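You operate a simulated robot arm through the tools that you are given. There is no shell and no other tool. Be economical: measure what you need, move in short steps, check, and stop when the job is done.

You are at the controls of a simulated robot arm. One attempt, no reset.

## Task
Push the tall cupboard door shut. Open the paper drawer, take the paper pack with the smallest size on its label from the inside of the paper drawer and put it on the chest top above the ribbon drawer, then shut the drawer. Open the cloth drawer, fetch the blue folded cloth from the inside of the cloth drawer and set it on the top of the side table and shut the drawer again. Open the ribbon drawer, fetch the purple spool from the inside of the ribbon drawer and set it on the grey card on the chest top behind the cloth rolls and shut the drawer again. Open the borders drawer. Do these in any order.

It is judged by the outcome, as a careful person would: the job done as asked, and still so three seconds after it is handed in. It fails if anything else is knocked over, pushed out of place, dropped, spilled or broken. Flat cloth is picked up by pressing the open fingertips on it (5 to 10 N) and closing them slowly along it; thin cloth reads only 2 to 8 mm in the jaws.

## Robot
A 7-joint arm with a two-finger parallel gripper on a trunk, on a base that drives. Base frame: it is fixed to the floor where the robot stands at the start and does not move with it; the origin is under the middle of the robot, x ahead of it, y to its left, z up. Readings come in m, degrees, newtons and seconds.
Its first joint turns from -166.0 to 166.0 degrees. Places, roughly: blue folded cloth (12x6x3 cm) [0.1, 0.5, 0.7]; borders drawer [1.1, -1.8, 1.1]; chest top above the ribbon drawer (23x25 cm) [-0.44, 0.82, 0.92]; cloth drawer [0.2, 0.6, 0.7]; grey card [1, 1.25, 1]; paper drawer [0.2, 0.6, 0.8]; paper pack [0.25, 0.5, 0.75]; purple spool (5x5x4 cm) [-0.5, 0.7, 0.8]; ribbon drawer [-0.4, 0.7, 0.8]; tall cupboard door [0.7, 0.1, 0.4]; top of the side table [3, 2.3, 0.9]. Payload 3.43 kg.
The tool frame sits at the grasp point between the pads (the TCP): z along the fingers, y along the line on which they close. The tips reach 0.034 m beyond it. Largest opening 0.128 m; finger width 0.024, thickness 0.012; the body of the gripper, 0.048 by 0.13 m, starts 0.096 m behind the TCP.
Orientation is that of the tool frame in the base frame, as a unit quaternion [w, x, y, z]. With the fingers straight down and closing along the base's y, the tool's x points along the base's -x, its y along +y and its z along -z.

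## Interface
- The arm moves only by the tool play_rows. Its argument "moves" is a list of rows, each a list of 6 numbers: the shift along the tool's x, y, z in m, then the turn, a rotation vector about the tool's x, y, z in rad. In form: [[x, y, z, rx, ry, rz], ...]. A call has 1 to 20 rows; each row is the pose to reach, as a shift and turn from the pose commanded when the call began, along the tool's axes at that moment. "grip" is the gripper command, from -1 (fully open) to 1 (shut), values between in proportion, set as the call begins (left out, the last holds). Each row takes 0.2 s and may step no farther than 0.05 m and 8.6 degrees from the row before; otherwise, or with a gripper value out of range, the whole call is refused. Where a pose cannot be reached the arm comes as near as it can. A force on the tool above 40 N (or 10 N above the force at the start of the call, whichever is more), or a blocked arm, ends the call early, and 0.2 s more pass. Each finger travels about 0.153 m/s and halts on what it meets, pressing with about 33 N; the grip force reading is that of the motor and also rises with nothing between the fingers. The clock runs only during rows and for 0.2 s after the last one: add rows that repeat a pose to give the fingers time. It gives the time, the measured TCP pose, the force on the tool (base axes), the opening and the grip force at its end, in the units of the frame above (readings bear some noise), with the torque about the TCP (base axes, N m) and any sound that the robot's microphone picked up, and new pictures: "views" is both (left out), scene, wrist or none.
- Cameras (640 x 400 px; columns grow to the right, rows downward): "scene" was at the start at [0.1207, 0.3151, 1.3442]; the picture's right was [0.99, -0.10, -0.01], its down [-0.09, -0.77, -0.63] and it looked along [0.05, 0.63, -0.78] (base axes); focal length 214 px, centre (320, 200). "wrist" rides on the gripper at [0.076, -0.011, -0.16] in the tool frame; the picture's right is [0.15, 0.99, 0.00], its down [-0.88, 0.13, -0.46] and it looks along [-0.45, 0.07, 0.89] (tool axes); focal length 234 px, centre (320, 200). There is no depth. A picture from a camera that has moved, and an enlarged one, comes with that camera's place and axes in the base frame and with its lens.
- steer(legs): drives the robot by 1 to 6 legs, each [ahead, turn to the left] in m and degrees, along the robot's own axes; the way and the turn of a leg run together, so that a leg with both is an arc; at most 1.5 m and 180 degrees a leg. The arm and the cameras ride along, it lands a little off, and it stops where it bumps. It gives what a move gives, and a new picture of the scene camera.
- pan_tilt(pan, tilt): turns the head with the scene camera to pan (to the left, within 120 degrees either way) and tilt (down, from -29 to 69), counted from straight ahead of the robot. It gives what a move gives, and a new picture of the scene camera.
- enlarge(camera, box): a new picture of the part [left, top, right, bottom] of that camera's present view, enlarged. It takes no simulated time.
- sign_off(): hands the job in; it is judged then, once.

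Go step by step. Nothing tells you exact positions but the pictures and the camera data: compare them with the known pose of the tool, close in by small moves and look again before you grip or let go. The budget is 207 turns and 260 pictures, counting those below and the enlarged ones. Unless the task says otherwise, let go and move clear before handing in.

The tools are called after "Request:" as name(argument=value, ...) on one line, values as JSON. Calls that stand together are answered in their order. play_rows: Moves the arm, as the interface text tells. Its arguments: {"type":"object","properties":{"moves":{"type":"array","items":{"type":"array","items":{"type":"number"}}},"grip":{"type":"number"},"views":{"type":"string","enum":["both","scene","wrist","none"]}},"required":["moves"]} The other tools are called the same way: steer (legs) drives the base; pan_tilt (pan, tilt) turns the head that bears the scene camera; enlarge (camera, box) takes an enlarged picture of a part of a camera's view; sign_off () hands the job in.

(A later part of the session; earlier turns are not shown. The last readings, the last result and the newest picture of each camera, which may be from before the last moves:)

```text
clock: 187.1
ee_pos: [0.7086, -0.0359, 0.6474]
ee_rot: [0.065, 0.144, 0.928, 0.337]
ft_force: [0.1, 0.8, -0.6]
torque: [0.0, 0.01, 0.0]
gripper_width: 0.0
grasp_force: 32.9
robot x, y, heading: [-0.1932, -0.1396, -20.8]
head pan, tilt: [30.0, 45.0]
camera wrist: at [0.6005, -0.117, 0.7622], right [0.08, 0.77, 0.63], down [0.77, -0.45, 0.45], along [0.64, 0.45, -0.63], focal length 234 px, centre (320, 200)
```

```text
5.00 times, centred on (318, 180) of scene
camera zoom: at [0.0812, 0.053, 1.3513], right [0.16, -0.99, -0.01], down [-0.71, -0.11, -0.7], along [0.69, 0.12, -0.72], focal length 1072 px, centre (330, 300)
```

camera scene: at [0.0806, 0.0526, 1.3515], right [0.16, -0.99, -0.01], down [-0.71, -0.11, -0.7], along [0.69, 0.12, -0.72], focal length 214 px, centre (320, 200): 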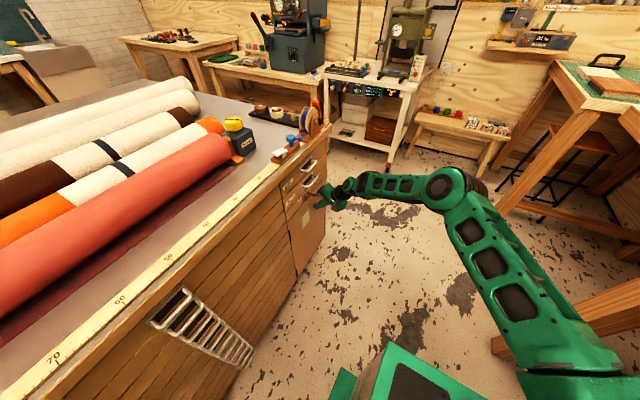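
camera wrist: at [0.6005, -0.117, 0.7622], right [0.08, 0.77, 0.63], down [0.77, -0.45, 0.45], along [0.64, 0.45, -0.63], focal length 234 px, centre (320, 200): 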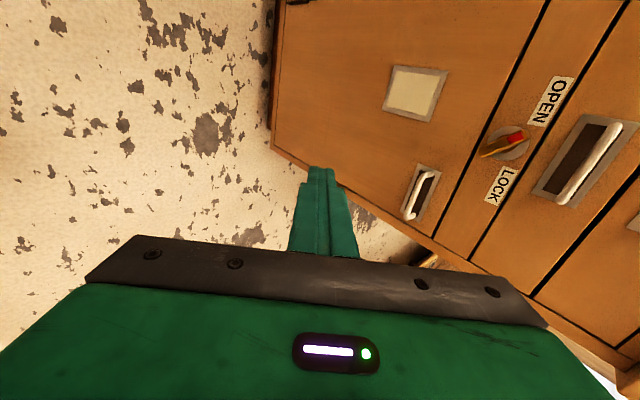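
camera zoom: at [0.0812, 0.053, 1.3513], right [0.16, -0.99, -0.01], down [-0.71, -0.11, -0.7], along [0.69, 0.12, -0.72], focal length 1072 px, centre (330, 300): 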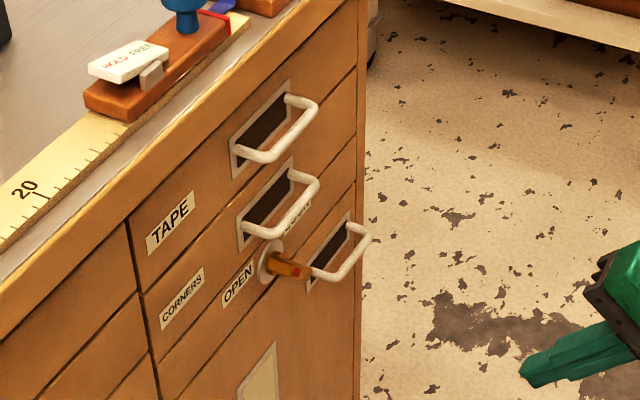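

The door is shut. I'll lift the arm, straighten it and back along the chest to the ribbon drawer.

Request:
play_rows(moves=[[0.0, 0.028, -0.033, 0, 0, 0], [0.0, 0.056, -0.067, 0.1, 0, 0], [0.02, 0.08, -0.1, 0.2, 0, 0], [0.045, 0.105, -0.13, 0.3, 0, 0], [0.07, 0.13, -0.16, 0.4, 0, 0], [0.1, 0.155, -0.19, 0.5, 0, 0], [0.13, 0.18, -0.215, 0.6, 0, 0], [0.165, 0.205, -0.24, 0.7, 0, 0], [0.205, 0.225, -0.26, 0.7, 0, 0], [0.25, 0.225, -0.268, 0.7, 0, 0]], views="none")

Request:
steer(legs=[[-0.97, 0.5]])

Request:
pan_tilt(pan=70, tilt=45)

```text
clock: 189.3
ee_pos: [0.4651, 0.045, 0.9922]
ee_rot: [0.012, 0.159, 0.987, -0.003]
ft_force: [0.8, 0.3, -0.1]
torque: [0.05, 0.03, -0.01]
gripper_width: 0.0001
grasp_force: 33.2
robot x, y, heading: [-0.1934, -0.1424, -20.6]
head pan, tilt: [30.0, 45.0]
```

```text
clock: 194.4
ee_pos: [-0.4542, 0.3932, 0.9925]
ee_rot: [0.013, 0.154, 0.988, -0.002]
ft_force: [1.0, 0.2, 0.4]
torque: [0.0, 0.0, 0.03]
gripper_width: 0.0
grasp_force: 33.3
robot x, y, heading: [-1.1074, 0.2002, -20.2]
head pan, tilt: [30.0, 45.0]
camera scene: at [-0.8394, 0.3973, 1.3514], right [0.17, -0.99, -0.01], down [-0.71, -0.12, -0.7], along [0.69, 0.12, -0.72], focal length 214 px, centre (320, 200)
```

scene: 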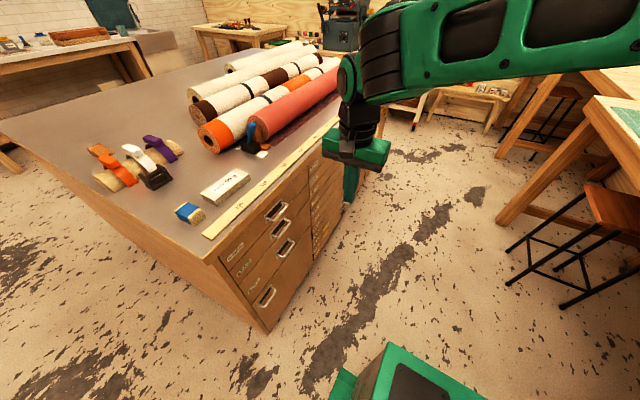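

```text
clock: 195.5
ee_pos: [-0.4673, 0.3971, 0.9973]
ee_rot: [0.019, 0.154, 0.988, -0.004]
ft_force: [0.8, 0.4, 0.2]
torque: [-0.01, -0.02, -0.01]
gripper_width: 0.0
grasp_force: 33.2
robot x, y, heading: [-1.107, 0.2012, -20.2]
head pan, tilt: [70.0, 45.0]
camera scene: at [-0.867, 0.4455, 1.352], right [0.76, -0.65, -0.01], down [-0.47, -0.54, -0.7], along [0.45, 0.54, -0.71], focal length 214 px, centre (320, 200)
```

scene: 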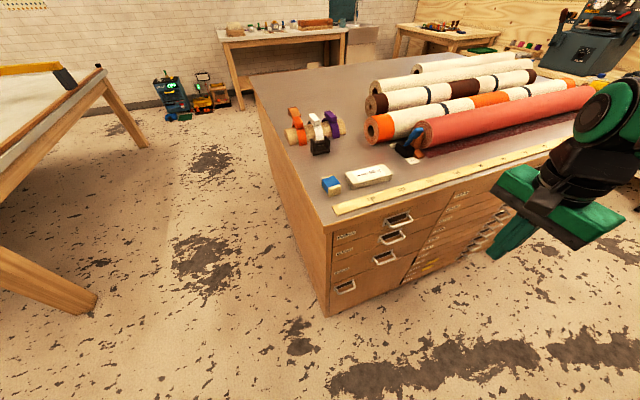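

Now I tilt toward the ribbon handle and look for an exact fix.

Request:
play_rows(moves=[[0.004, 0.005, 0.0, -0.12, 0.002, 0.007], [0.008, 0.01, 0.0, -0.24, 0.003, 0.015], [0.012, 0.015, 0.0, -0.36, 0.005, 0.022], [0.016, 0.02, 0.0, -0.48, 0.007, 0.03], [0.02, 0.025, 0.0, -0.6, 0.009, 0.037], [0.024, 0.03, 0.01, -0.72, 0.01, 0.045], [0.024, 0.035, 0.02, -0.84, 0.012, 0.052], [0.024, 0.04, 0.03, -0.961, 0.014, 0.06], [0.024, 0.04, 0.03, -0.961, 0.014, 0.06]], grip=0.5, views="both")

Request:
enlarge(camera="wrist", box=[240, 70, 400, 170])

Request:
enlarge(camera="scene", box=[330, 190, 490, 290])

```text
clock: 197.5
ee_pos: [-0.4758, 0.4417, 0.967]
ee_rot: [0.082, 0.156, 0.873, 0.455]
ft_force: [-0.1, -0.7, 0.6]
torque: [0.01, 0.0, 0.04]
gripper_width: 0.0321
grasp_force: 0.1
robot x, y, heading: [-1.1069, 0.2012, -20.4]
head pan, tilt: [70.0, 45.0]
camera scene: at [-0.8671, 0.4455, 1.352], right [0.76, -0.64, -0.01], down [-0.47, -0.54, -0.7], along [0.45, 0.54, -0.71], focal length 214 px, centre (320, 200)
camera wrist: at [-0.5939, 0.3395, 1.0505], right [0.06, 0.58, 0.81], down [0.72, -0.59, 0.37], along [0.69, 0.56, -0.45], focal length 234 px, centre (320, 200)
```

scene: 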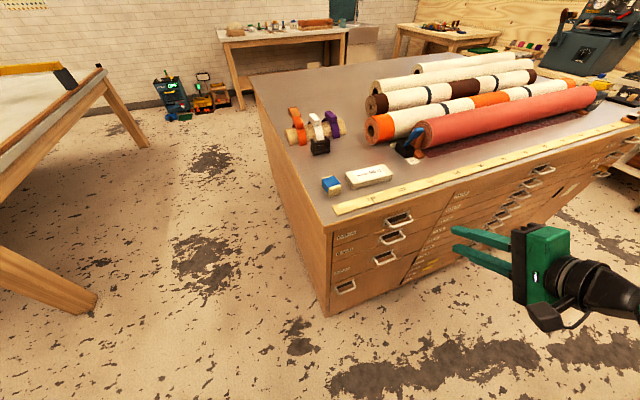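
wrist: 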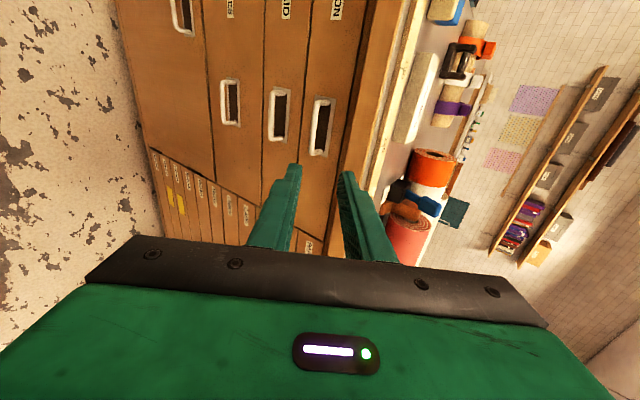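

```text
4.00 times, centred on (320, 120) of wrist
camera zoom: at [-0.5939, 0.3395, 1.0505], right [0.06, 0.58, 0.81], down [0.72, -0.59, 0.37], along [0.69, 0.56, -0.45], focal length 937 px, centre (320, 520)
```

zoom: 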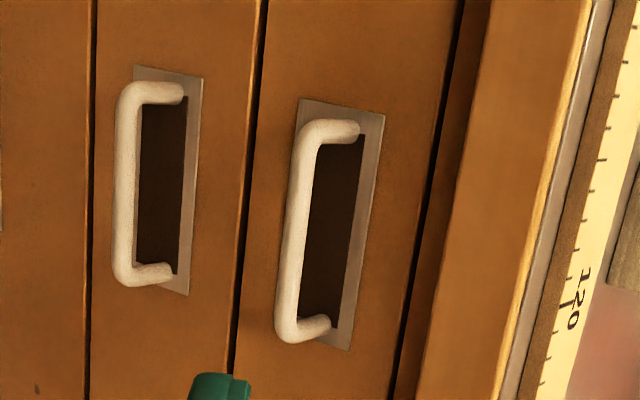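

```text
4.00 times, centred on (410, 240) of scene
camera zoom: at [-0.8671, 0.4455, 1.352], right [0.76, -0.64, -0.01], down [-0.47, -0.54, -0.7], along [0.45, 0.54, -0.71], focal length 858 px, centre (-40, 40)
```

zoom: 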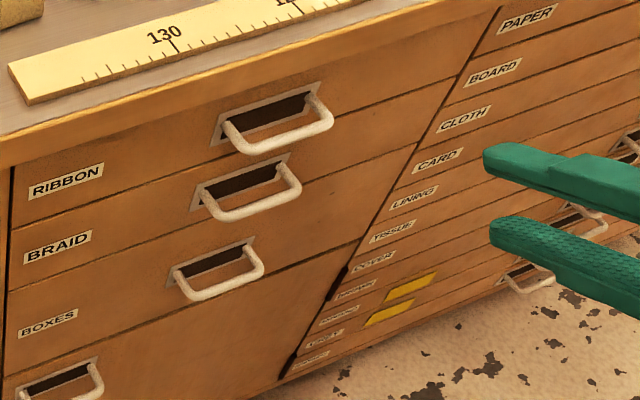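

Ribbon bar at (-0.430, 0.596, 0.845). Approaching.

Request:
play_rows(moves=[[0.005, -0.004, 0.04, 0, 0, 0], [0.01, -0.008, 0.08, 0, 0, 0], [0.01, -0.008, 0.12, 0, 0, 0], [0.01, -0.008, 0.14, 0, 0, 0], [0.01, -0.008, 0.14, 0, 0, 0]], views="none")

Request:
enlarge(camera="wrist", box=[220, 80, 412, 200])

Request:
enlarge(camera="scene", box=[330, 190, 490, 290])

```text
clock: 198.7
ee_pos: [-0.4477, 0.549, 0.8798]
ee_rot: [0.081, 0.156, 0.873, 0.455]
ft_force: [0.1, -0.5, -0.2]
torque: [-0.01, 0.03, 0.04]
gripper_width: 0.0319
grasp_force: 0.0
robot x, y, heading: [-1.1071, 0.2027, -20.1]
head pan, tilt: [70.0, 45.0]
```

```text
3.33 times, centred on (316, 140) of wrist
camera zoom: at [-0.5653, 0.446, 0.963], right [0.06, 0.58, 0.81], down [0.72, -0.59, 0.37], along [0.69, 0.56, -0.46], focal length 781 px, centre (333, 400)
```

zoom: 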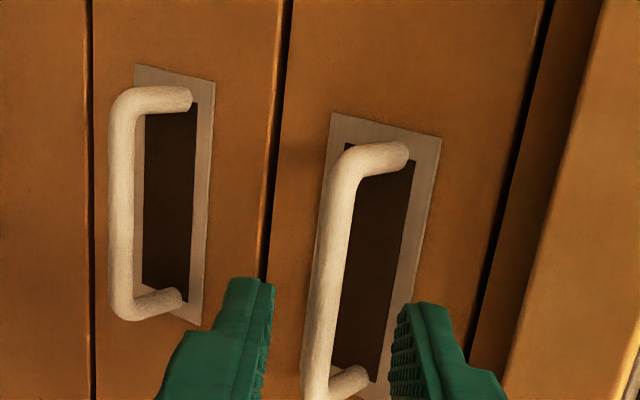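

```text
4.00 times, centred on (410, 240) of scene
camera zoom: at [-0.867, 0.4455, 1.352], right [0.76, -0.64, -0.01], down [-0.47, -0.54, -0.7], along [0.45, 0.54, -0.71], focal length 858 px, centre (-40, 40)
```

zoom: 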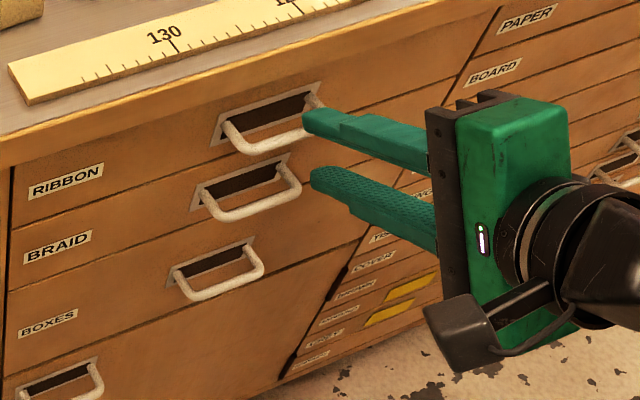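

Request:
play_rows(moves=[[0, 0, 0.015, 0, 0, 0], [0, 0, 0.03, 0, 0, 0], [0, 0, 0.038, 0, 0, 0], [0, 0, 0.038, 0, 0, 0]], views="none")

Request:
play_rows(moves=[[0, 0, 0, 0, 0, 0], [0, 0, 0, 0, 0, 0], [0, 0, 0, 0, 0, 0]], grip=1, views="wrist")

```text
clock: 199.7
ee_pos: [-0.4368, 0.5772, 0.8581]
ee_rot: [0.081, 0.155, 0.873, 0.455]
ft_force: [-0.3, -0.5, 0.6]
torque: [-0.03, 0.03, -0.02]
gripper_width: 0.0319
grasp_force: 0.1
robot x, y, heading: [-1.1058, 0.2014, -20.1]
head pan, tilt: [70.0, 45.0]
```

```text
clock: 200.5
ee_pos: [-0.4363, 0.5778, 0.8561]
ee_rot: [0.079, 0.156, 0.874, 0.454]
ft_force: [-4.8, -6.3, -15.2]
torque: [-0.68, -0.71, 0.51]
gripper_width: 0.0088
grasp_force: 42.8
robot x, y, heading: [-1.1052, 0.2014, -20.3]
head pan, tilt: [70.0, 45.0]
camera wrist: at [-0.5545, 0.4746, 0.9405], right [0.06, 0.58, 0.81], down [0.72, -0.58, 0.37], along [0.69, 0.56, -0.46], focal length 234 px, centre (320, 200)
```

wrist: 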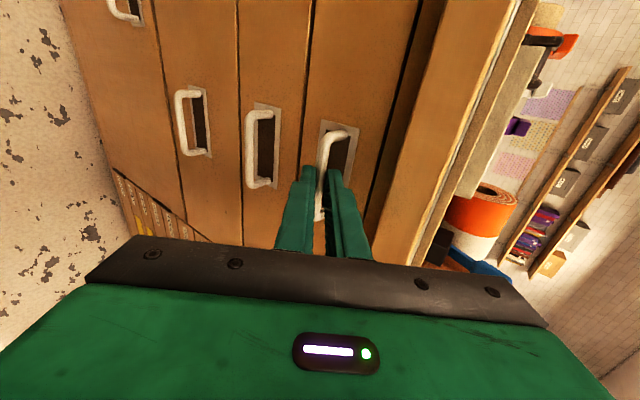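

Gripped. Pulling the ribbon drawer out.

Request:
play_rows(moves=[[0, -0.0115, -0.0164, 0, 0, 0], [-0.001, -0.024, -0.0325, 0, 0, 0], [-0.001, -0.036, -0.0485, 0, 0, 0], [-0.002, -0.048, -0.0645, 0, 0, 0], [-0.002, -0.06, -0.08, 0, 0, 0], [-0.003, -0.072, -0.096, 0, 0, 0], [-0.003, -0.084, -0.112, 0, 0, 0], [-0.004, -0.096, -0.128, 0, 0, 0], [-0.004, -0.108, -0.144, 0, 0, 0], [-0.004, -0.12, -0.16, 0, 0, 0]], views="scene")

```text
clock: 202.5
ee_pos: [-0.4954, 0.4169, 0.8572]
ee_rot: [0.094, 0.157, 0.873, 0.452]
ft_force: [31.5, -12.2, -44.3]
torque: [-1.34, -1.07, -0.23]
gripper_width: 0.0094
grasp_force: 43.0
robot x, y, heading: [-1.1088, 0.1991, -20.0]
head pan, tilt: [70.0, 45.0]
stopped in row 9: the force on the tool passed its limit at 42 N (the readings are from after the stop); the commanded pose is now the measured one
camera scene: at [-0.8643, 0.4452, 1.3516], right [0.76, -0.65, -0.01], down [-0.47, -0.54, -0.7], along [0.45, 0.54, -0.71], focal length 214 px, centre (320, 200)
```

scene: 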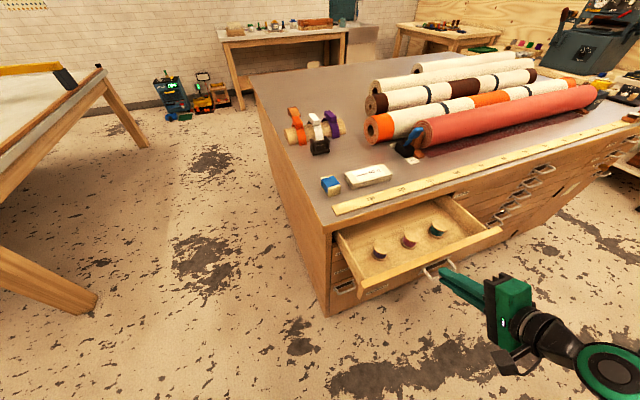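

Request:
play_rows(moves=[[-0.005, -0.007, 0.004, 0, 0, 0], [-0.008, -0.016, -0.006, 0, 0, 0], [-0.008, -0.028, -0.022, 0, 0, 0], [-0.008, -0.038, -0.036, 0, 0, 0]], views="none")

Request:
enlarge(camera="scene", box=[330, 190, 510, 310])

```text
clock: 203.6
ee_pos: [-0.5128, 0.3733, 0.8561]
ee_rot: [0.101, 0.153, 0.871, 0.455]
ft_force: [30.9, -11.6, -42.5]
torque: [-1.02, -0.11, -0.95]
gripper_width: 0.0085
grasp_force: 42.7
robot x, y, heading: [-1.1068, 0.2017, -19.9]
head pan, tilt: [70.0, 45.0]
stopped in row 4: the force on the tool passed its limit at 67 N (the readings are from after the stop); the commanded pose is now the measured one
```

```text
3.33 times, centred on (420, 250) of scene
camera zoom: at [-0.8643, 0.4452, 1.3516], right [0.76, -0.65, -0.01], down [-0.47, -0.54, -0.7], along [0.45, 0.54, -0.71], focal length 715 px, centre (-13, 33)
```

zoom: 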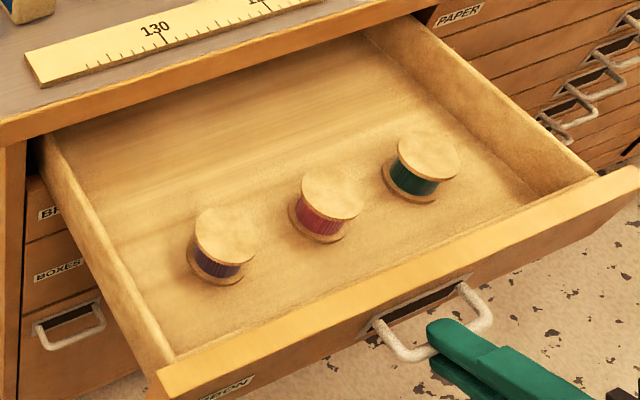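

Request:
enlarge(camera="scene", box=[376, 232, 440, 276])

Request:
play_rows(moves=[[0, 0, 0, 0, 0, 0], [0, 0, 0, 0, 0, 0], [0, 0, -0.03, 0, 0, 0], [0, 0, -0.06, 0, 0, 0], [0, 0, -0.1, 0, 0, 0], [0, 0.04, -0.12, 0, 0, 0], [0, 0.08, -0.14, 0, 0, 0]], grip=0.3, views="none")

```text
9.09 times, centred on (408, 254) of scene
camera zoom: at [-0.8643, 0.4452, 1.3516], right [0.76, -0.65, -0.01], down [-0.47, -0.54, -0.7], along [0.45, 0.54, -0.71], focal length 1950 px, centre (-480, -291)
```

zoom: 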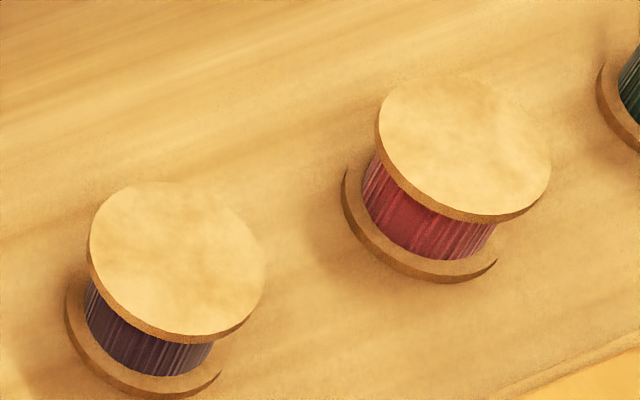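

```text
clock: 205.2
ee_pos: [-0.5382, 0.3135, 0.999]
ee_rot: [0.093, 0.149, 0.871, 0.459]
ft_force: [2.3, 1.5, -1.5]
torque: [0.03, 0.13, 0.11]
gripper_width: 0.0449
grasp_force: 0.0
out of reach, approached as far as the arm can: row 3, 4, 5, 6, 7
robot x, y, heading: [-1.111, 0.2007, -20.5]
head pan, tilt: [70.0, 45.0]
```

Purple is the leftmost spool. I'll straighten the tool and go above it.

Request:
play_rows(moves=[[0.0, 0.03, 0.0, 0.12, 0.003, 0.002], [0.0, 0.055, 0.02, 0.24, 0.005, 0.003], [0.01, 0.08, 0.035, 0.36, 0.008, 0.005], [0.02, 0.1, 0.05, 0.48, 0.011, 0.007], [0.035, 0.12, 0.07, 0.6, 0.013, 0.009], [0.05, 0.14, 0.09, 0.72, 0.016, 0.01], [0.06, 0.15, 0.11, 0.85, 0.019, 0.012], [0.066, 0.1586, 0.125, 0.975, 0.022, 0.014], [0.066, 0.1586, 0.125, 0.975, 0.022, 0.014]], grip=-0.2, views="both")

```text
clock: 207.2
ee_pos: [-0.5355, 0.5183, 1.0643]
ee_rot: [0.004, 0.178, 0.984, 0.003]
ft_force: [0.2, -0.1, 0.6]
torque: [0.03, -0.02, 0.02]
gripper_width: 0.0767
grasp_force: 0.1
robot x, y, heading: [-1.105, 0.2003, -20.2]
head pan, tilt: [70.0, 45.0]
camera scene: at [-0.8671, 0.4455, 1.352], right [0.76, -0.65, -0.01], down [-0.47, -0.54, -0.7], along [0.45, 0.54, -0.71], focal length 214 px, centre (320, 200)
camera wrist: at [-0.6118, 0.5329, 1.2251], right [0.21, 0.98, 0.0], down [0.87, -0.19, 0.46], along [0.45, -0.09, -0.89], focal length 234 px, centre (320, 200)
```

scene: 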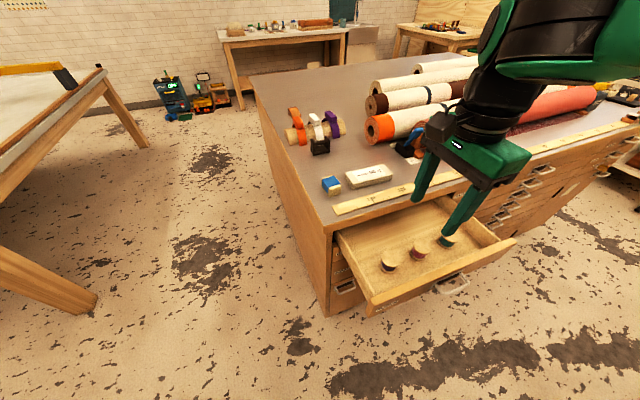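
wrist: 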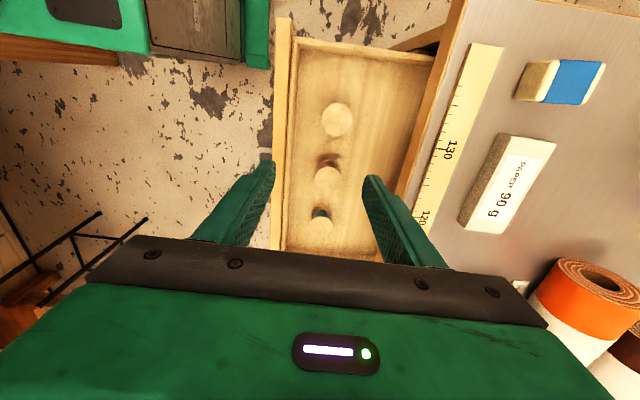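

Request:
play_rows(moves=[[0.014, 0.01, 0.03, 0, -0.01, 0], [0.027, 0.02, 0.06, 0, -0.01, 0], [0.027, 0.02, 0.1, 0, -0.01, 0], [0.027, 0.02, 0.12, 0, -0.01, 0], [0.027, 0.02, 0.12, 0, -0.01, 0]], views="both")

Request:
enlarge(camera="scene", box=[340, 200, 468, 280])

```text
clock: 208.4
ee_pos: [-0.5534, 0.5458, 0.9417]
ee_rot: [0.008, 0.178, 0.984, 0.001]
ft_force: [-0.4, -0.6, -0.3]
torque: [0.03, 0.0, 0.0]
gripper_width: 0.0769
grasp_force: 0.1
robot x, y, heading: [-1.1051, 0.1966, -20.1]
head pan, tilt: [70.0, 45.0]
camera scene: at [-0.867, 0.4456, 1.352], right [0.76, -0.65, -0.01], down [-0.47, -0.54, -0.7], along [0.45, 0.54, -0.71], focal length 214 px, centre (320, 200)
camera wrist: at [-0.6308, 0.563, 1.1022], right [0.21, 0.98, 0.0], down [0.86, -0.19, 0.47], along [0.46, -0.1, -0.88], focal length 234 px, centre (320, 200)
```

scene: 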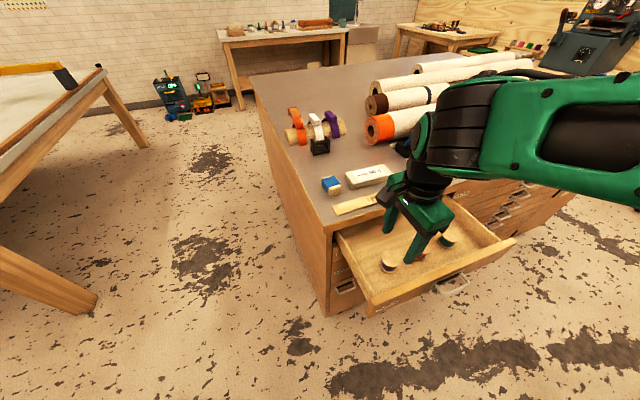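
wrist: 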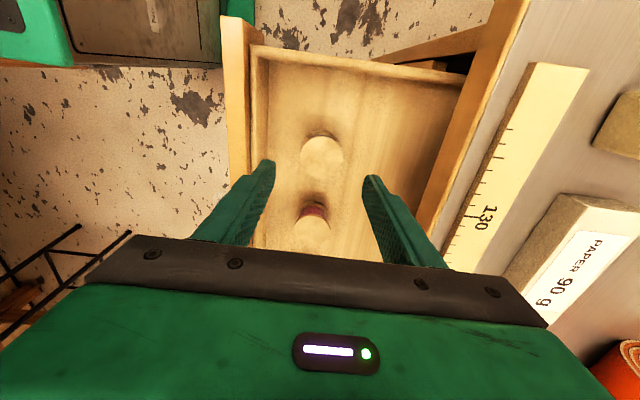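

```text
5.00 times, centred on (404, 240) of scene
camera zoom: at [-0.867, 0.4456, 1.352], right [0.76, -0.65, -0.01], down [-0.47, -0.54, -0.7], along [0.45, 0.54, -0.71], focal length 1072 px, centre (-100, 0)
```

zoom: 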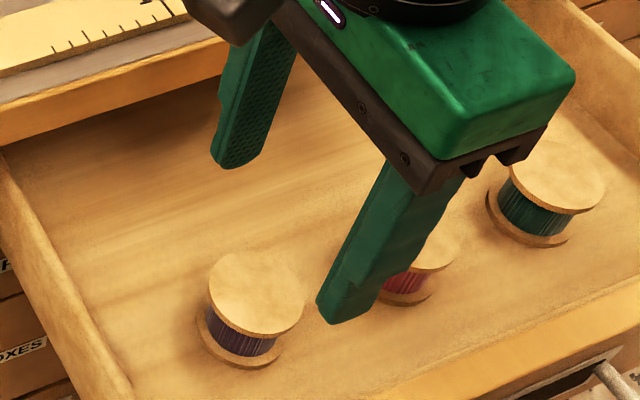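

Centred on the purple spool. Descend and grip.

Request:
play_rows(moves=[[0, 0, 0.03, 0, 0, 0], [0, 0, 0.055, 0, 0, 0], [0, 0, 0.07, 0, 0, 0], [0, 0, 0.08, 0, 0, 0], [0, 0, 0.08, 0, 0, 0]], views="wrist")

Request:
play_rows(moves=[[0, 0, 0, 0, 0, 0], [0, 0, 0, 0, 0, 0], [0, 0, 0, 0, 0, 0]], grip=1, views="none")

```text
clock: 209.6
ee_pos: [-0.5527, 0.5464, 0.8639]
ee_rot: [0.009, 0.178, 0.984, 0.001]
ft_force: [-0.3, -0.1, -0.5]
torque: [-0.01, 0.02, -0.02]
gripper_width: 0.0767
grasp_force: 0.1
robot x, y, heading: [-1.1049, 0.1998, -20.0]
head pan, tilt: [70.0, 45.0]
camera wrist: at [-0.6296, 0.5636, 1.0233], right [0.21, 0.98, 0.0], down [0.86, -0.19, 0.47], along [0.46, -0.1, -0.88], focal length 234 px, centre (320, 200)
```

wrist: 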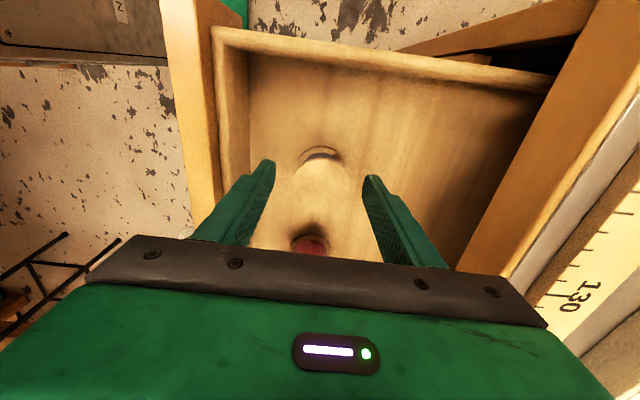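

```text
clock: 210.4
ee_pos: [-0.5535, 0.548, 0.8644]
ee_rot: [0.008, 0.179, 0.984, 0.001]
ft_force: [1.1, -0.2, 0.5]
torque: [0.02, 0.0, 0.03]
gripper_width: 0.0465
grasp_force: 33.0
robot x, y, heading: [-1.1024, 0.1988, -20.2]
head pan, tilt: [70.0, 45.0]
```

Spool gripped. Lift out, tilt back, and get in front of the drawer to push it shut with the fingertip.

Request:
play_rows(moves=[[0, 0, -0.04, 0, 0, 0], [0, 0, -0.08, 0, 0, 0], [0, 0, -0.12, 0, 0, 0], [-0.005, -0.04, -0.14, -0.08, 0.015, 0], [-0.01, -0.08, -0.14, -0.17, 0.015, 0], [-0.01, -0.12, -0.14, -0.26, 0.015, 0], [-0.01, -0.16, -0.14, -0.35, 0.015, 0], [-0.01, -0.19, -0.14, -0.44, 0.015, 0], [-0.01, -0.21, -0.13, -0.53, 0.015, 0], [-0.01, -0.222, -0.11, -0.61, 0.015, 0], [-0.01, -0.222, -0.09, -0.61, 0.015, 0]], views="both")

```text
clock: 212.8
ee_pos: [-0.6234, 0.3343, 0.9718]
ee_rot: [0.055, 0.167, 0.938, 0.298]
ft_force: [0.6, -0.3, -0.7]
torque: [0.02, 0.0, 0.0]
gripper_width: 0.0464
grasp_force: 32.7
out of reach, approached as far as the arm can: row 11
robot x, y, heading: [-1.1078, 0.199, -20.2]
head pan, tilt: [70.0, 45.0]
camera scene: at [-0.8672, 0.4456, 1.352], right [0.76, -0.64, -0.01], down [-0.47, -0.54, -0.7], along [0.45, 0.54, -0.71], focal length 214 px, centre (320, 200)
camera wrist: at [-0.7285, 0.2655, 1.0973], right [0.14, 0.81, 0.57], down [0.77, -0.45, 0.45], along [0.62, 0.38, -0.69], focal length 234 px, centre (320, 200)
```

scene: 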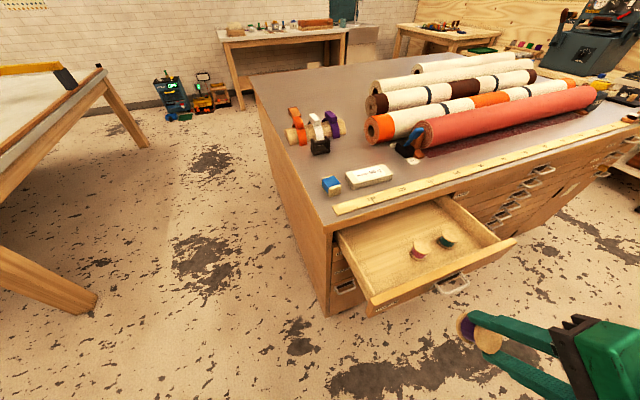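
wrist: 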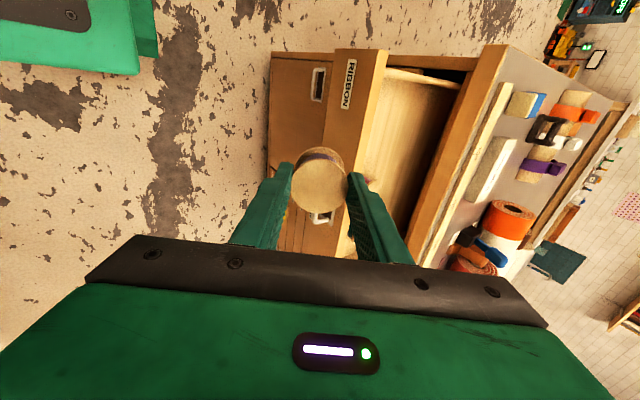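

Lowering here is out of reach; I'll shift to the right side of the handle.

Request:
play_rows(moves=[[-0.04, 0, 0, 0, 0, 0], [-0.08, 0, 0, 0, 0, 0], [-0.12, 0.0, 0.0, 0, 0, 0], [-0.16, 0.005, 0.005, 0, 0, 0], [-0.175, 0.0, 0.03, 0, 0, 0], [-0.175, -0.02, 0.06, 0, 0, 0], [-0.175, -0.04, 0.09, 0, 0, 0], [-0.175, -0.059, 0.1175, 0, 0, 0], [-0.175, -0.059, 0.1175, 0, 0, 0]], views="both")

```text
clock: 214.8
ee_pos: [-0.4496, 0.2942, 0.8425]
ee_rot: [0.055, 0.166, 0.939, 0.298]
ft_force: [-0.2, 0.4, -0.8]
torque: [-0.04, 0.03, 0.01]
gripper_width: 0.0463
grasp_force: 33.0
robot x, y, heading: [-1.1065, 0.1988, -20.3]
head pan, tilt: [70.0, 45.0]
camera scene: at [-0.867, 0.4455, 1.352], right [0.76, -0.64, -0.01], down [-0.47, -0.54, -0.7], along [0.45, 0.54, -0.71], focal length 214 px, centre (320, 200)
camera wrist: at [-0.5555, 0.2249, 0.9672], right [0.14, 0.81, 0.57], down [0.77, -0.45, 0.45], along [0.62, 0.38, -0.69], focal length 234 px, centre (320, 200)
```

scene: 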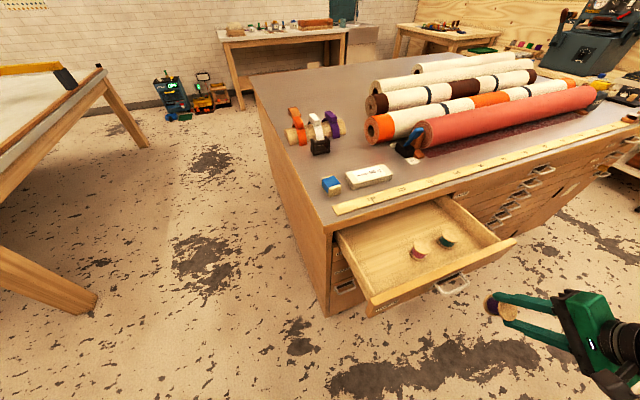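
wrist: 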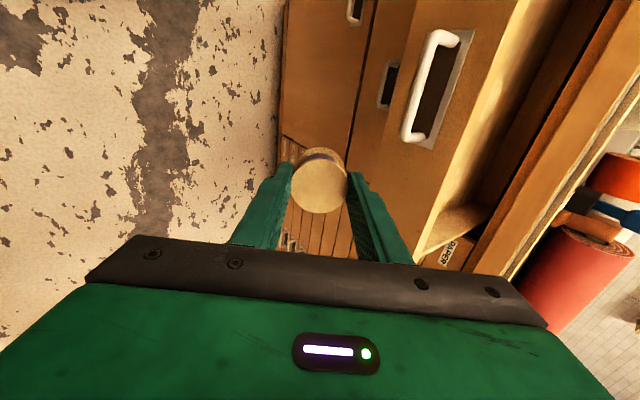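

Request:
play_rows(moves=[[0, 0.0246, 0.0172, 0, 0, 0], [0, 0.0491, 0.0344, 0, 0, 0], [0, 0.0737, 0.0517, 0, 0, 0], [0, 0.0983, 0.0689, 0, 0, 0], [0, 0.1229, 0.0861, 0, 0, 0], [0, 0.1474, 0.1033, 0, 0, 0], [0, 0.172, 0.1205, 0, 0, 0], [0, 0.188, 0.132, 0, 0, 0], [0, 0.2, 0.14, 0, 0, 0], [0, 0.209, 0.1465, 0, 0, 0], [0, 0.217, 0.152, 0, 0, 0], [0, 0.225, 0.158, 0, 0, 0], [0, 0.233, 0.1636, 0, 0, 0]], views="both")

```text
clock: 217.6
ee_pos: [-0.365, 0.5537, 0.8489]
ee_rot: [0.059, 0.166, 0.941, 0.29]
ft_force: [-6.0, -11.3, 1.5]
torque: [-0.19, 0.25, 0.2]
gripper_width: 0.0463
grasp_force: 32.9
robot x, y, heading: [-1.107, 0.2001, -20.1]
head pan, tilt: [70.0, 45.0]
stopped in row 13: the force on the tool passed its limit at 43 N (the readings are from after the stop); the commanded pose is now the measured one
camera scene: at [-0.8668, 0.445, 1.3521], right [0.76, -0.65, -0.01], down [-0.47, -0.54, -0.7], along [0.45, 0.54, -0.71], focal length 214 px, centre (320, 200)
camera wrist: at [-0.4711, 0.4873, 0.9752], right [0.14, 0.82, 0.56], down [0.77, -0.45, 0.46], along [0.63, 0.36, -0.69], focal length 234 px, centre (320, 200)
```

scene: 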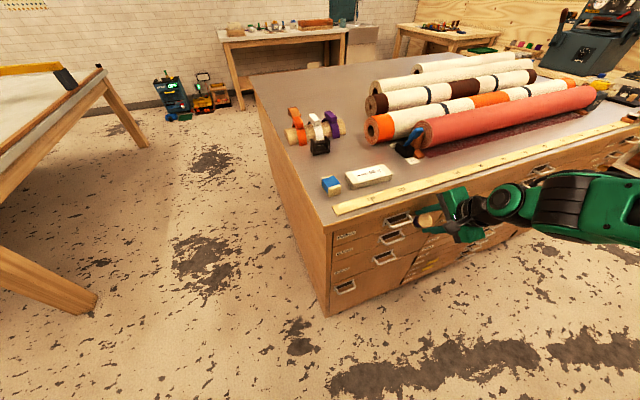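
wrist: 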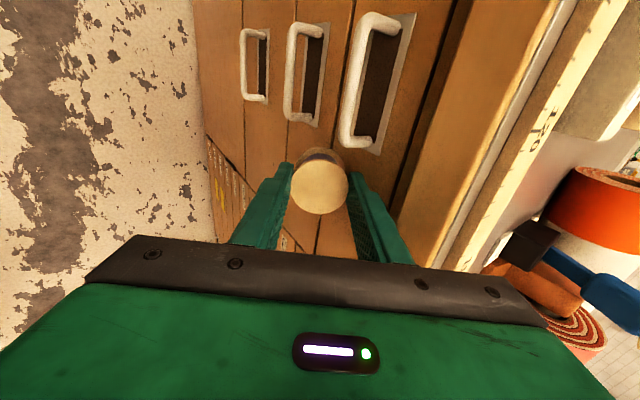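

The ribbon drawer is shut and the purple spool held. I'll withdraw, straighten up and carry it around the chest to its back side, where the grey card is in easy reach.

Request:
play_rows(moves=[[0, -0.033, -0.022, 0, 0, 0], [0, -0.066, -0.045, 0, 0, 0], [0, -0.1, -0.068, 0, 0, 0], [0, -0.13, -0.095, 0.08, 0, 0], [0, -0.14, -0.135, 0.16, 0, 0], [0, -0.13, -0.175, 0.26, 0, 0], [0, -0.12, -0.215, 0.36, 0, 0], [0, -0.11, -0.255, 0.46, 0, 0], [0, -0.1, -0.295, 0.56, 0, 0], [0, -0.09, -0.325, 0.6, 0, 0]], views="none")

Request:
pan_tilt(pan=20, tilt=30)

Request:
steer(legs=[[1.4, 0]])

```text
clock: 219.8
ee_pos: [-0.4575, 0.3127, 1.067]
ee_rot: [0.007, 0.178, 0.984, 0.001]
ft_force: [-0.2, -0.3, -0.3]
torque: [0.04, 0.01, 0.02]
gripper_width: 0.0461
grasp_force: 32.9
robot x, y, heading: [-1.1049, 0.2013, -20.0]
head pan, tilt: [70.0, 45.0]
```

```text
clock: 220.9
ee_pos: [-0.4577, 0.3129, 1.0659]
ee_rot: [0.007, 0.178, 0.984, 0.0]
ft_force: [-0.1, -0.7, 0.3]
torque: [0.0, -0.01, 0.0]
gripper_width: 0.0465
grasp_force: 32.6
robot x, y, heading: [-1.1029, 0.1979, -20.2]
head pan, tilt: [20.0, 30.0]
camera scene: at [-0.8287, 0.3831, 1.3738], right [0.0, -1.0, 0.0], down [-0.51, 0.01, -0.86], along [0.86, 0.0, -0.51], focal length 214 px, centre (320, 200)
```

scene: 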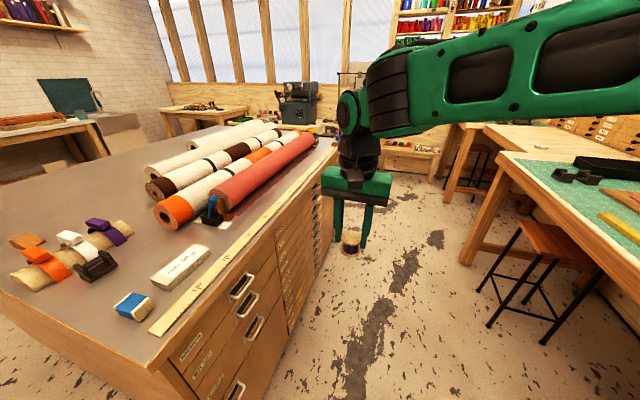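

```text
clock: 228.0
ee_pos: [0.8605, -0.1398, 1.0654]
ee_rot: [0.007, 0.166, 0.986, 0.0]
ft_force: [0.1, 0.0, -0.4]
torque: [0.01, -0.02, -0.01]
gripper_width: 0.0465
grasp_force: 32.6
robot x, y, heading: [0.2153, -0.271, -18.8]
head pan, tilt: [20.0, 30.0]
camera scene: at [0.4883, -0.0788, 1.3738], right [0.02, -1.0, 0.0], down [-0.51, -0.01, -0.86], along [0.86, 0.02, -0.51], focal length 214 px, centre (320, 200)
```

scene: 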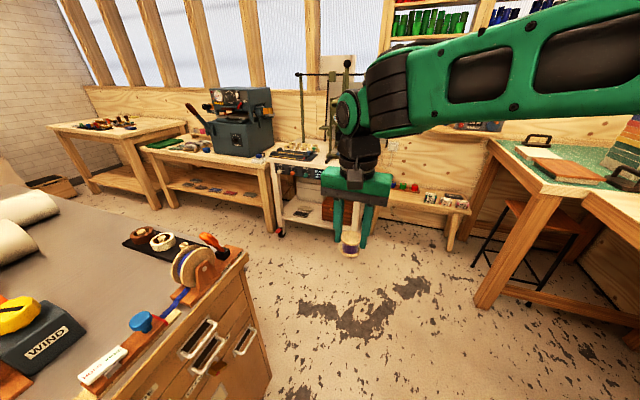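

Request:
steer(legs=[[0.32, -1], [1.1, 89.5], [0.9, 0]])

Request:
pan_tilt(pan=60, tilt=35)

```text
clock: 239.9
ee_pos: [1.6846, 1.4893, 1.073]
ee_rot: [0.011, -0.554, 0.832, 0.009]
ft_force: [0.3, -0.6, -0.4]
torque: [-0.02, 0.01, -0.02]
gripper_width: 0.0461
grasp_force: 33.2
robot x, y, heading: [1.7749, 0.8495, 68.0]
head pan, tilt: [20.0, 30.0]
cut short: leg 2
camera scene: at [1.6085, 1.1297, 1.3738], right [1.0, -0.04, 0.0], down [-0.02, -0.51, -0.86], along [0.03, 0.86, -0.51], focal length 214 px, centre (320, 200)
```

scene: 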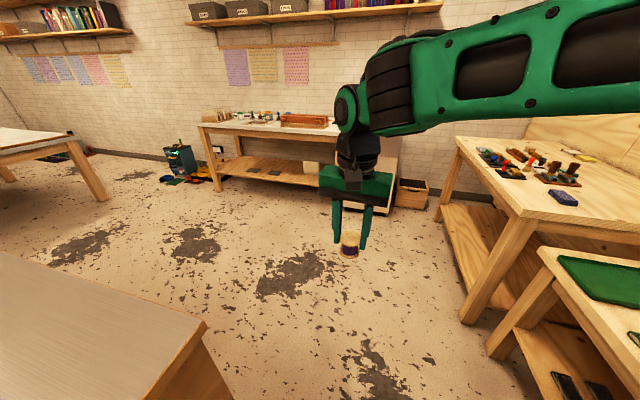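

```text
clock: 241.0
ee_pos: [1.6806, 1.4764, 1.0803]
ee_rot: [0.015, -0.554, 0.832, 0.013]
ft_force: [0.2, 0.3, -0.8]
torque: [0.05, -0.03, 0.03]
gripper_width: 0.0463
grasp_force: 33.2
robot x, y, heading: [1.776, 0.8498, 67.5]
head pan, tilt: [60.0, 35.0]
camera scene: at [1.551, 1.1089, 1.3666], right [0.79, 0.61, -0.01], down [0.35, -0.46, -0.82], along [-0.5, 0.64, -0.58], focal length 214 px, centre (320, 200)
```

scene: 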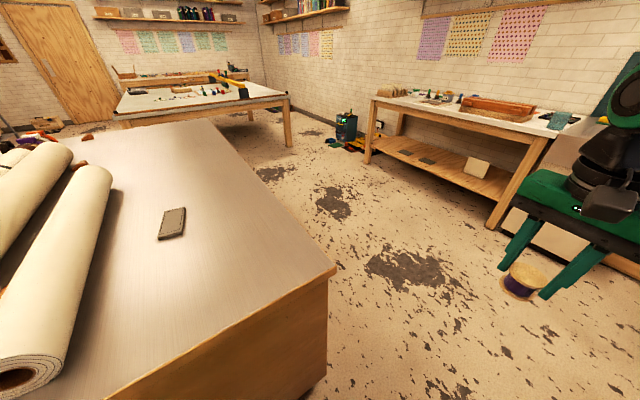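

The grey card is clear at about (0.875, 1.22). Zoom on it, and go around to the chest's back side.

Request:
enlarge(camera="scene", box=[130, 190, 210, 250])

Request:
steer(legs=[[0.68, 1], [0, 91], [0.35, 0]])

Request:
pan_tilt(pan=40, tilt=45)

```text
6.67 times, centred on (170, 220) of scene
camera zoom: at [1.551, 1.1089, 1.3666], right [0.79, 0.61, -0.01], down [0.35, -0.46, -0.82], along [-0.5, 0.64, -0.58], focal length 1430 px, centre (1320, 67)
```

zoom: 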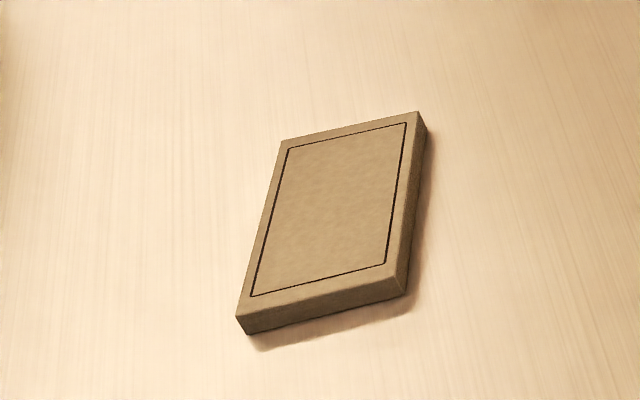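

```text
clock: 247.4
ee_pos: [1.4987, 1.7767, 1.096]
ee_rot: [-0.018, 0.854, -0.52, -0.031]
ft_force: [-0.9, 3.2, -1.7]
torque: [-0.28, -0.13, 0.0]
gripper_width: 0.0459
grasp_force: 33.1
robot x, y, heading: [2.0417, 1.481, 117.3]
head pan, tilt: [60.0, 35.0]
stopped in leg 2: the robot was blocked; the commanded pose is now the measured one
camera scene: at [1.6951, 1.4781, 1.3662], right [0.05, 1.0, -0.01], down [0.58, -0.04, -0.81], along [-0.81, 0.03, -0.58], focal length 214 px, centre (320, 200)
```

scene: 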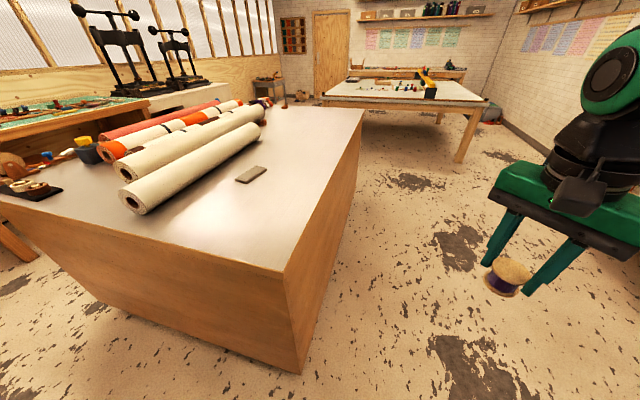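

```text
clock: 248.2
ee_pos: [1.4994, 1.7773, 1.0962]
ee_rot: [-0.018, 0.854, -0.519, -0.031]
ft_force: [0.1, 0.2, -0.7]
torque: [-0.02, -0.02, 0.0]
gripper_width: 0.0461
grasp_force: 32.2
robot x, y, heading: [2.039, 1.4855, 117.3]
head pan, tilt: [40.0, 45.0]
camera scene: at [1.7089, 1.5041, 1.3514], right [0.38, 0.92, -0.01], down [0.66, -0.28, -0.7], along [-0.65, 0.26, -0.71], focal length 214 px, centre (320, 200)
```

scene: 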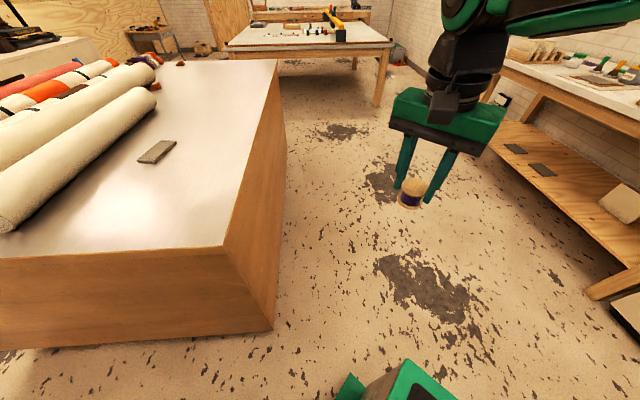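

My rear touched the bench while turning, so I'll use a forward arc instead to come behind the chest.

Request:
steer(legs=[[0.26, 40], [0.22, 0]])

```text
clock: 252.0
ee_pos: [1.0429, 1.6101, 1.0955]
ee_rot: [-0.005, 0.981, -0.191, -0.035]
ft_force: [0.0, -0.9, 0.3]
torque: [0.07, -0.02, -0.01]
gripper_width: 0.0458
grasp_force: 32.7
robot x, y, heading: [1.6441, 1.7381, 157.8]
head pan, tilt: [40.0, 45.0]
camera scene: at [1.3808, 1.5378, 1.3515], right [-0.31, 0.95, -0.01], down [0.68, 0.21, -0.7], along [-0.66, -0.22, -0.71], focal length 214 px, centre (320, 200)
```

scene: 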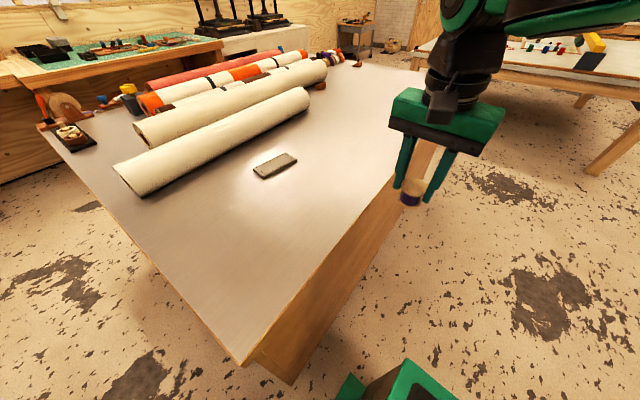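

Well placed behind the chest. Turn a bit left toward it so the card lies more ahead.

Request:
steer(legs=[[0, 19]])

```text
clock: 253.6
ee_pos: [1.1301, 1.4223, 1.1023]
ee_rot: [0.001, 0.999, -0.028, -0.041]
ft_force: [-0.7, -0.8, -0.2]
torque: [0.0, -0.01, 0.0]
gripper_width: 0.0462
grasp_force: 32.9
robot x, y, heading: [1.6438, 1.7418, 176.7]
head pan, tilt: [40.0, 45.0]
camera scene: at [1.4608, 1.466, 1.3515], right [-0.6, 0.8, -0.01], down [0.58, 0.42, -0.7], along [-0.56, -0.42, -0.71], focal length 214 px, centre (320, 200)
```

scene: 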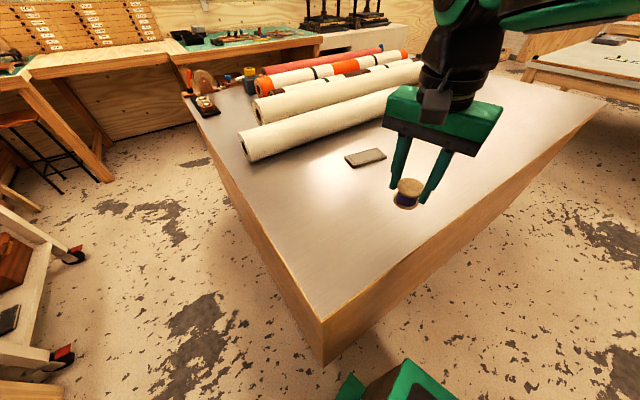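

Moving the spool over the card.

Request:
play_rows(moves=[[-0.035, 0.031, 0, 0.002, 0.04, 0], [-0.07, 0.062, 0, 0.004, 0.082, 0], [-0.105, 0.094, 0, 0.004, 0.082, 0], [-0.14, 0.125, 0, 0.004, 0.082, 0], [-0.175, 0.156, 0, 0.004, 0.082, 0], [-0.21, 0.187, 0, 0.004, 0.082, 0], [-0.242, 0.218, 0.0, 0.004, 0.082, 0], [-0.242, 0.218, 0.04, 0.004, 0.082, 0], [-0.242, 0.218, 0.06, 0.004, 0.082, 0], [-0.242, 0.218, 0.06, 0.004, 0.082, 0]], views="both")

Request:
enlarge(camera="scene", box=[300, 100, 428, 180])

```text
clock: 255.8
ee_pos: [0.883, 1.2139, 1.0734]
ee_rot: [-0.001, 1.0, -0.028, -0.007]
ft_force: [-0.4, -0.8, -1.0]
torque: [0.0, 0.01, 0.02]
gripper_width: 0.046
grasp_force: 33.1
out of reach, approached as far as the arm can: row 7, 8
robot x, y, heading: [1.6442, 1.7426, 176.7]
head pan, tilt: [40.0, 45.0]
camera scene: at [1.4606, 1.4659, 1.3515], right [-0.6, 0.8, -0.01], down [0.58, 0.42, -0.7], along [-0.56, -0.42, -0.71], focal length 214 px, centre (320, 200)
camera wrist: at [0.9632, 1.2201, 1.2328], right [0.09, -1.0, 0.0], down [-0.88, -0.08, 0.47], along [-0.47, -0.04, -0.88], focal length 234 px, centre (320, 200)
```

scene: 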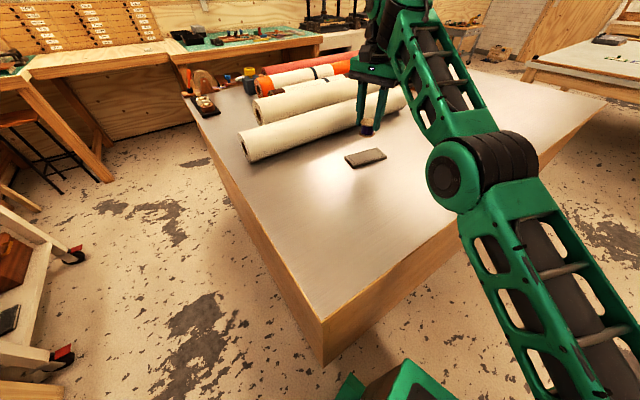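
wrist: 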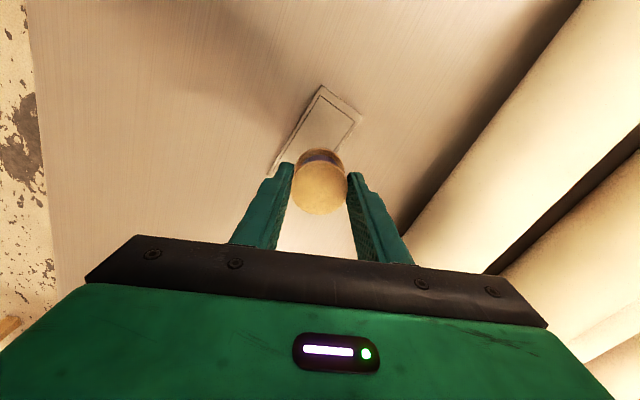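

```text
5.00 times, centred on (364, 140) of scene
camera zoom: at [1.4606, 1.4659, 1.3515], right [-0.6, 0.8, -0.01], down [0.58, 0.42, -0.7], along [-0.56, -0.42, -0.71], focal length 1072 px, centre (100, 500)
```

zoom: 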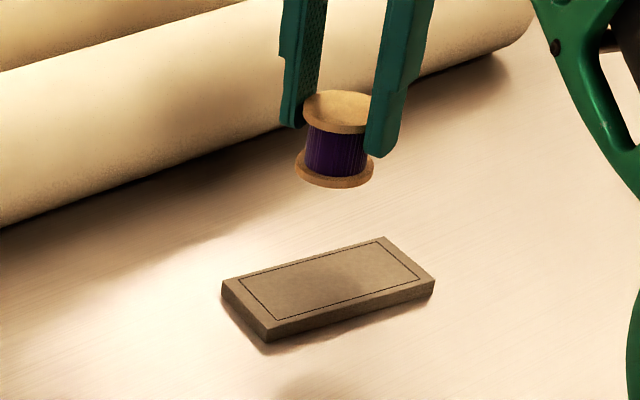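

Spool is over the card; small centring shift, then lower gently.

Request:
play_rows(moves=[[-0.006, -0.01, 0.03, 0, 0.0, 0], [-0.006, -0.01, 0.055, 0, 0.0, 0], [-0.006, -0.01, 0.068, 0, 0.0, 0], [-0.006, -0.01, 0.068, 0, 0, 0]], views="none")

Request:
enlarge(camera="scene", box=[300, 100, 428, 180])

```text
clock: 256.8
ee_pos: [0.8776, 1.2271, 1.0041]
ee_rot: [0.0, 1.0, -0.028, -0.007]
ft_force: [0.9, 0.6, 0.2]
torque: [0.0, 0.0, -0.02]
gripper_width: 0.0463
grasp_force: 33.2
robot x, y, heading: [1.6461, 1.741, 176.6]
head pan, tilt: [40.0, 45.0]
```

```text
5.00 times, centred on (364, 140) of scene
camera zoom: at [1.4606, 1.4659, 1.3515], right [-0.6, 0.8, -0.01], down [0.58, 0.42, -0.7], along [-0.56, -0.42, -0.71], focal length 1072 px, centre (100, 500)
```

zoom: 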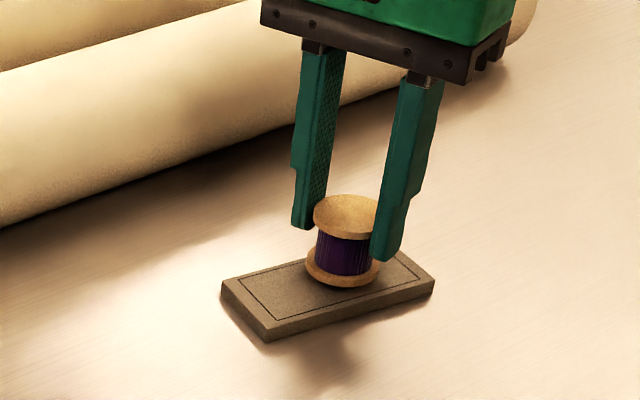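

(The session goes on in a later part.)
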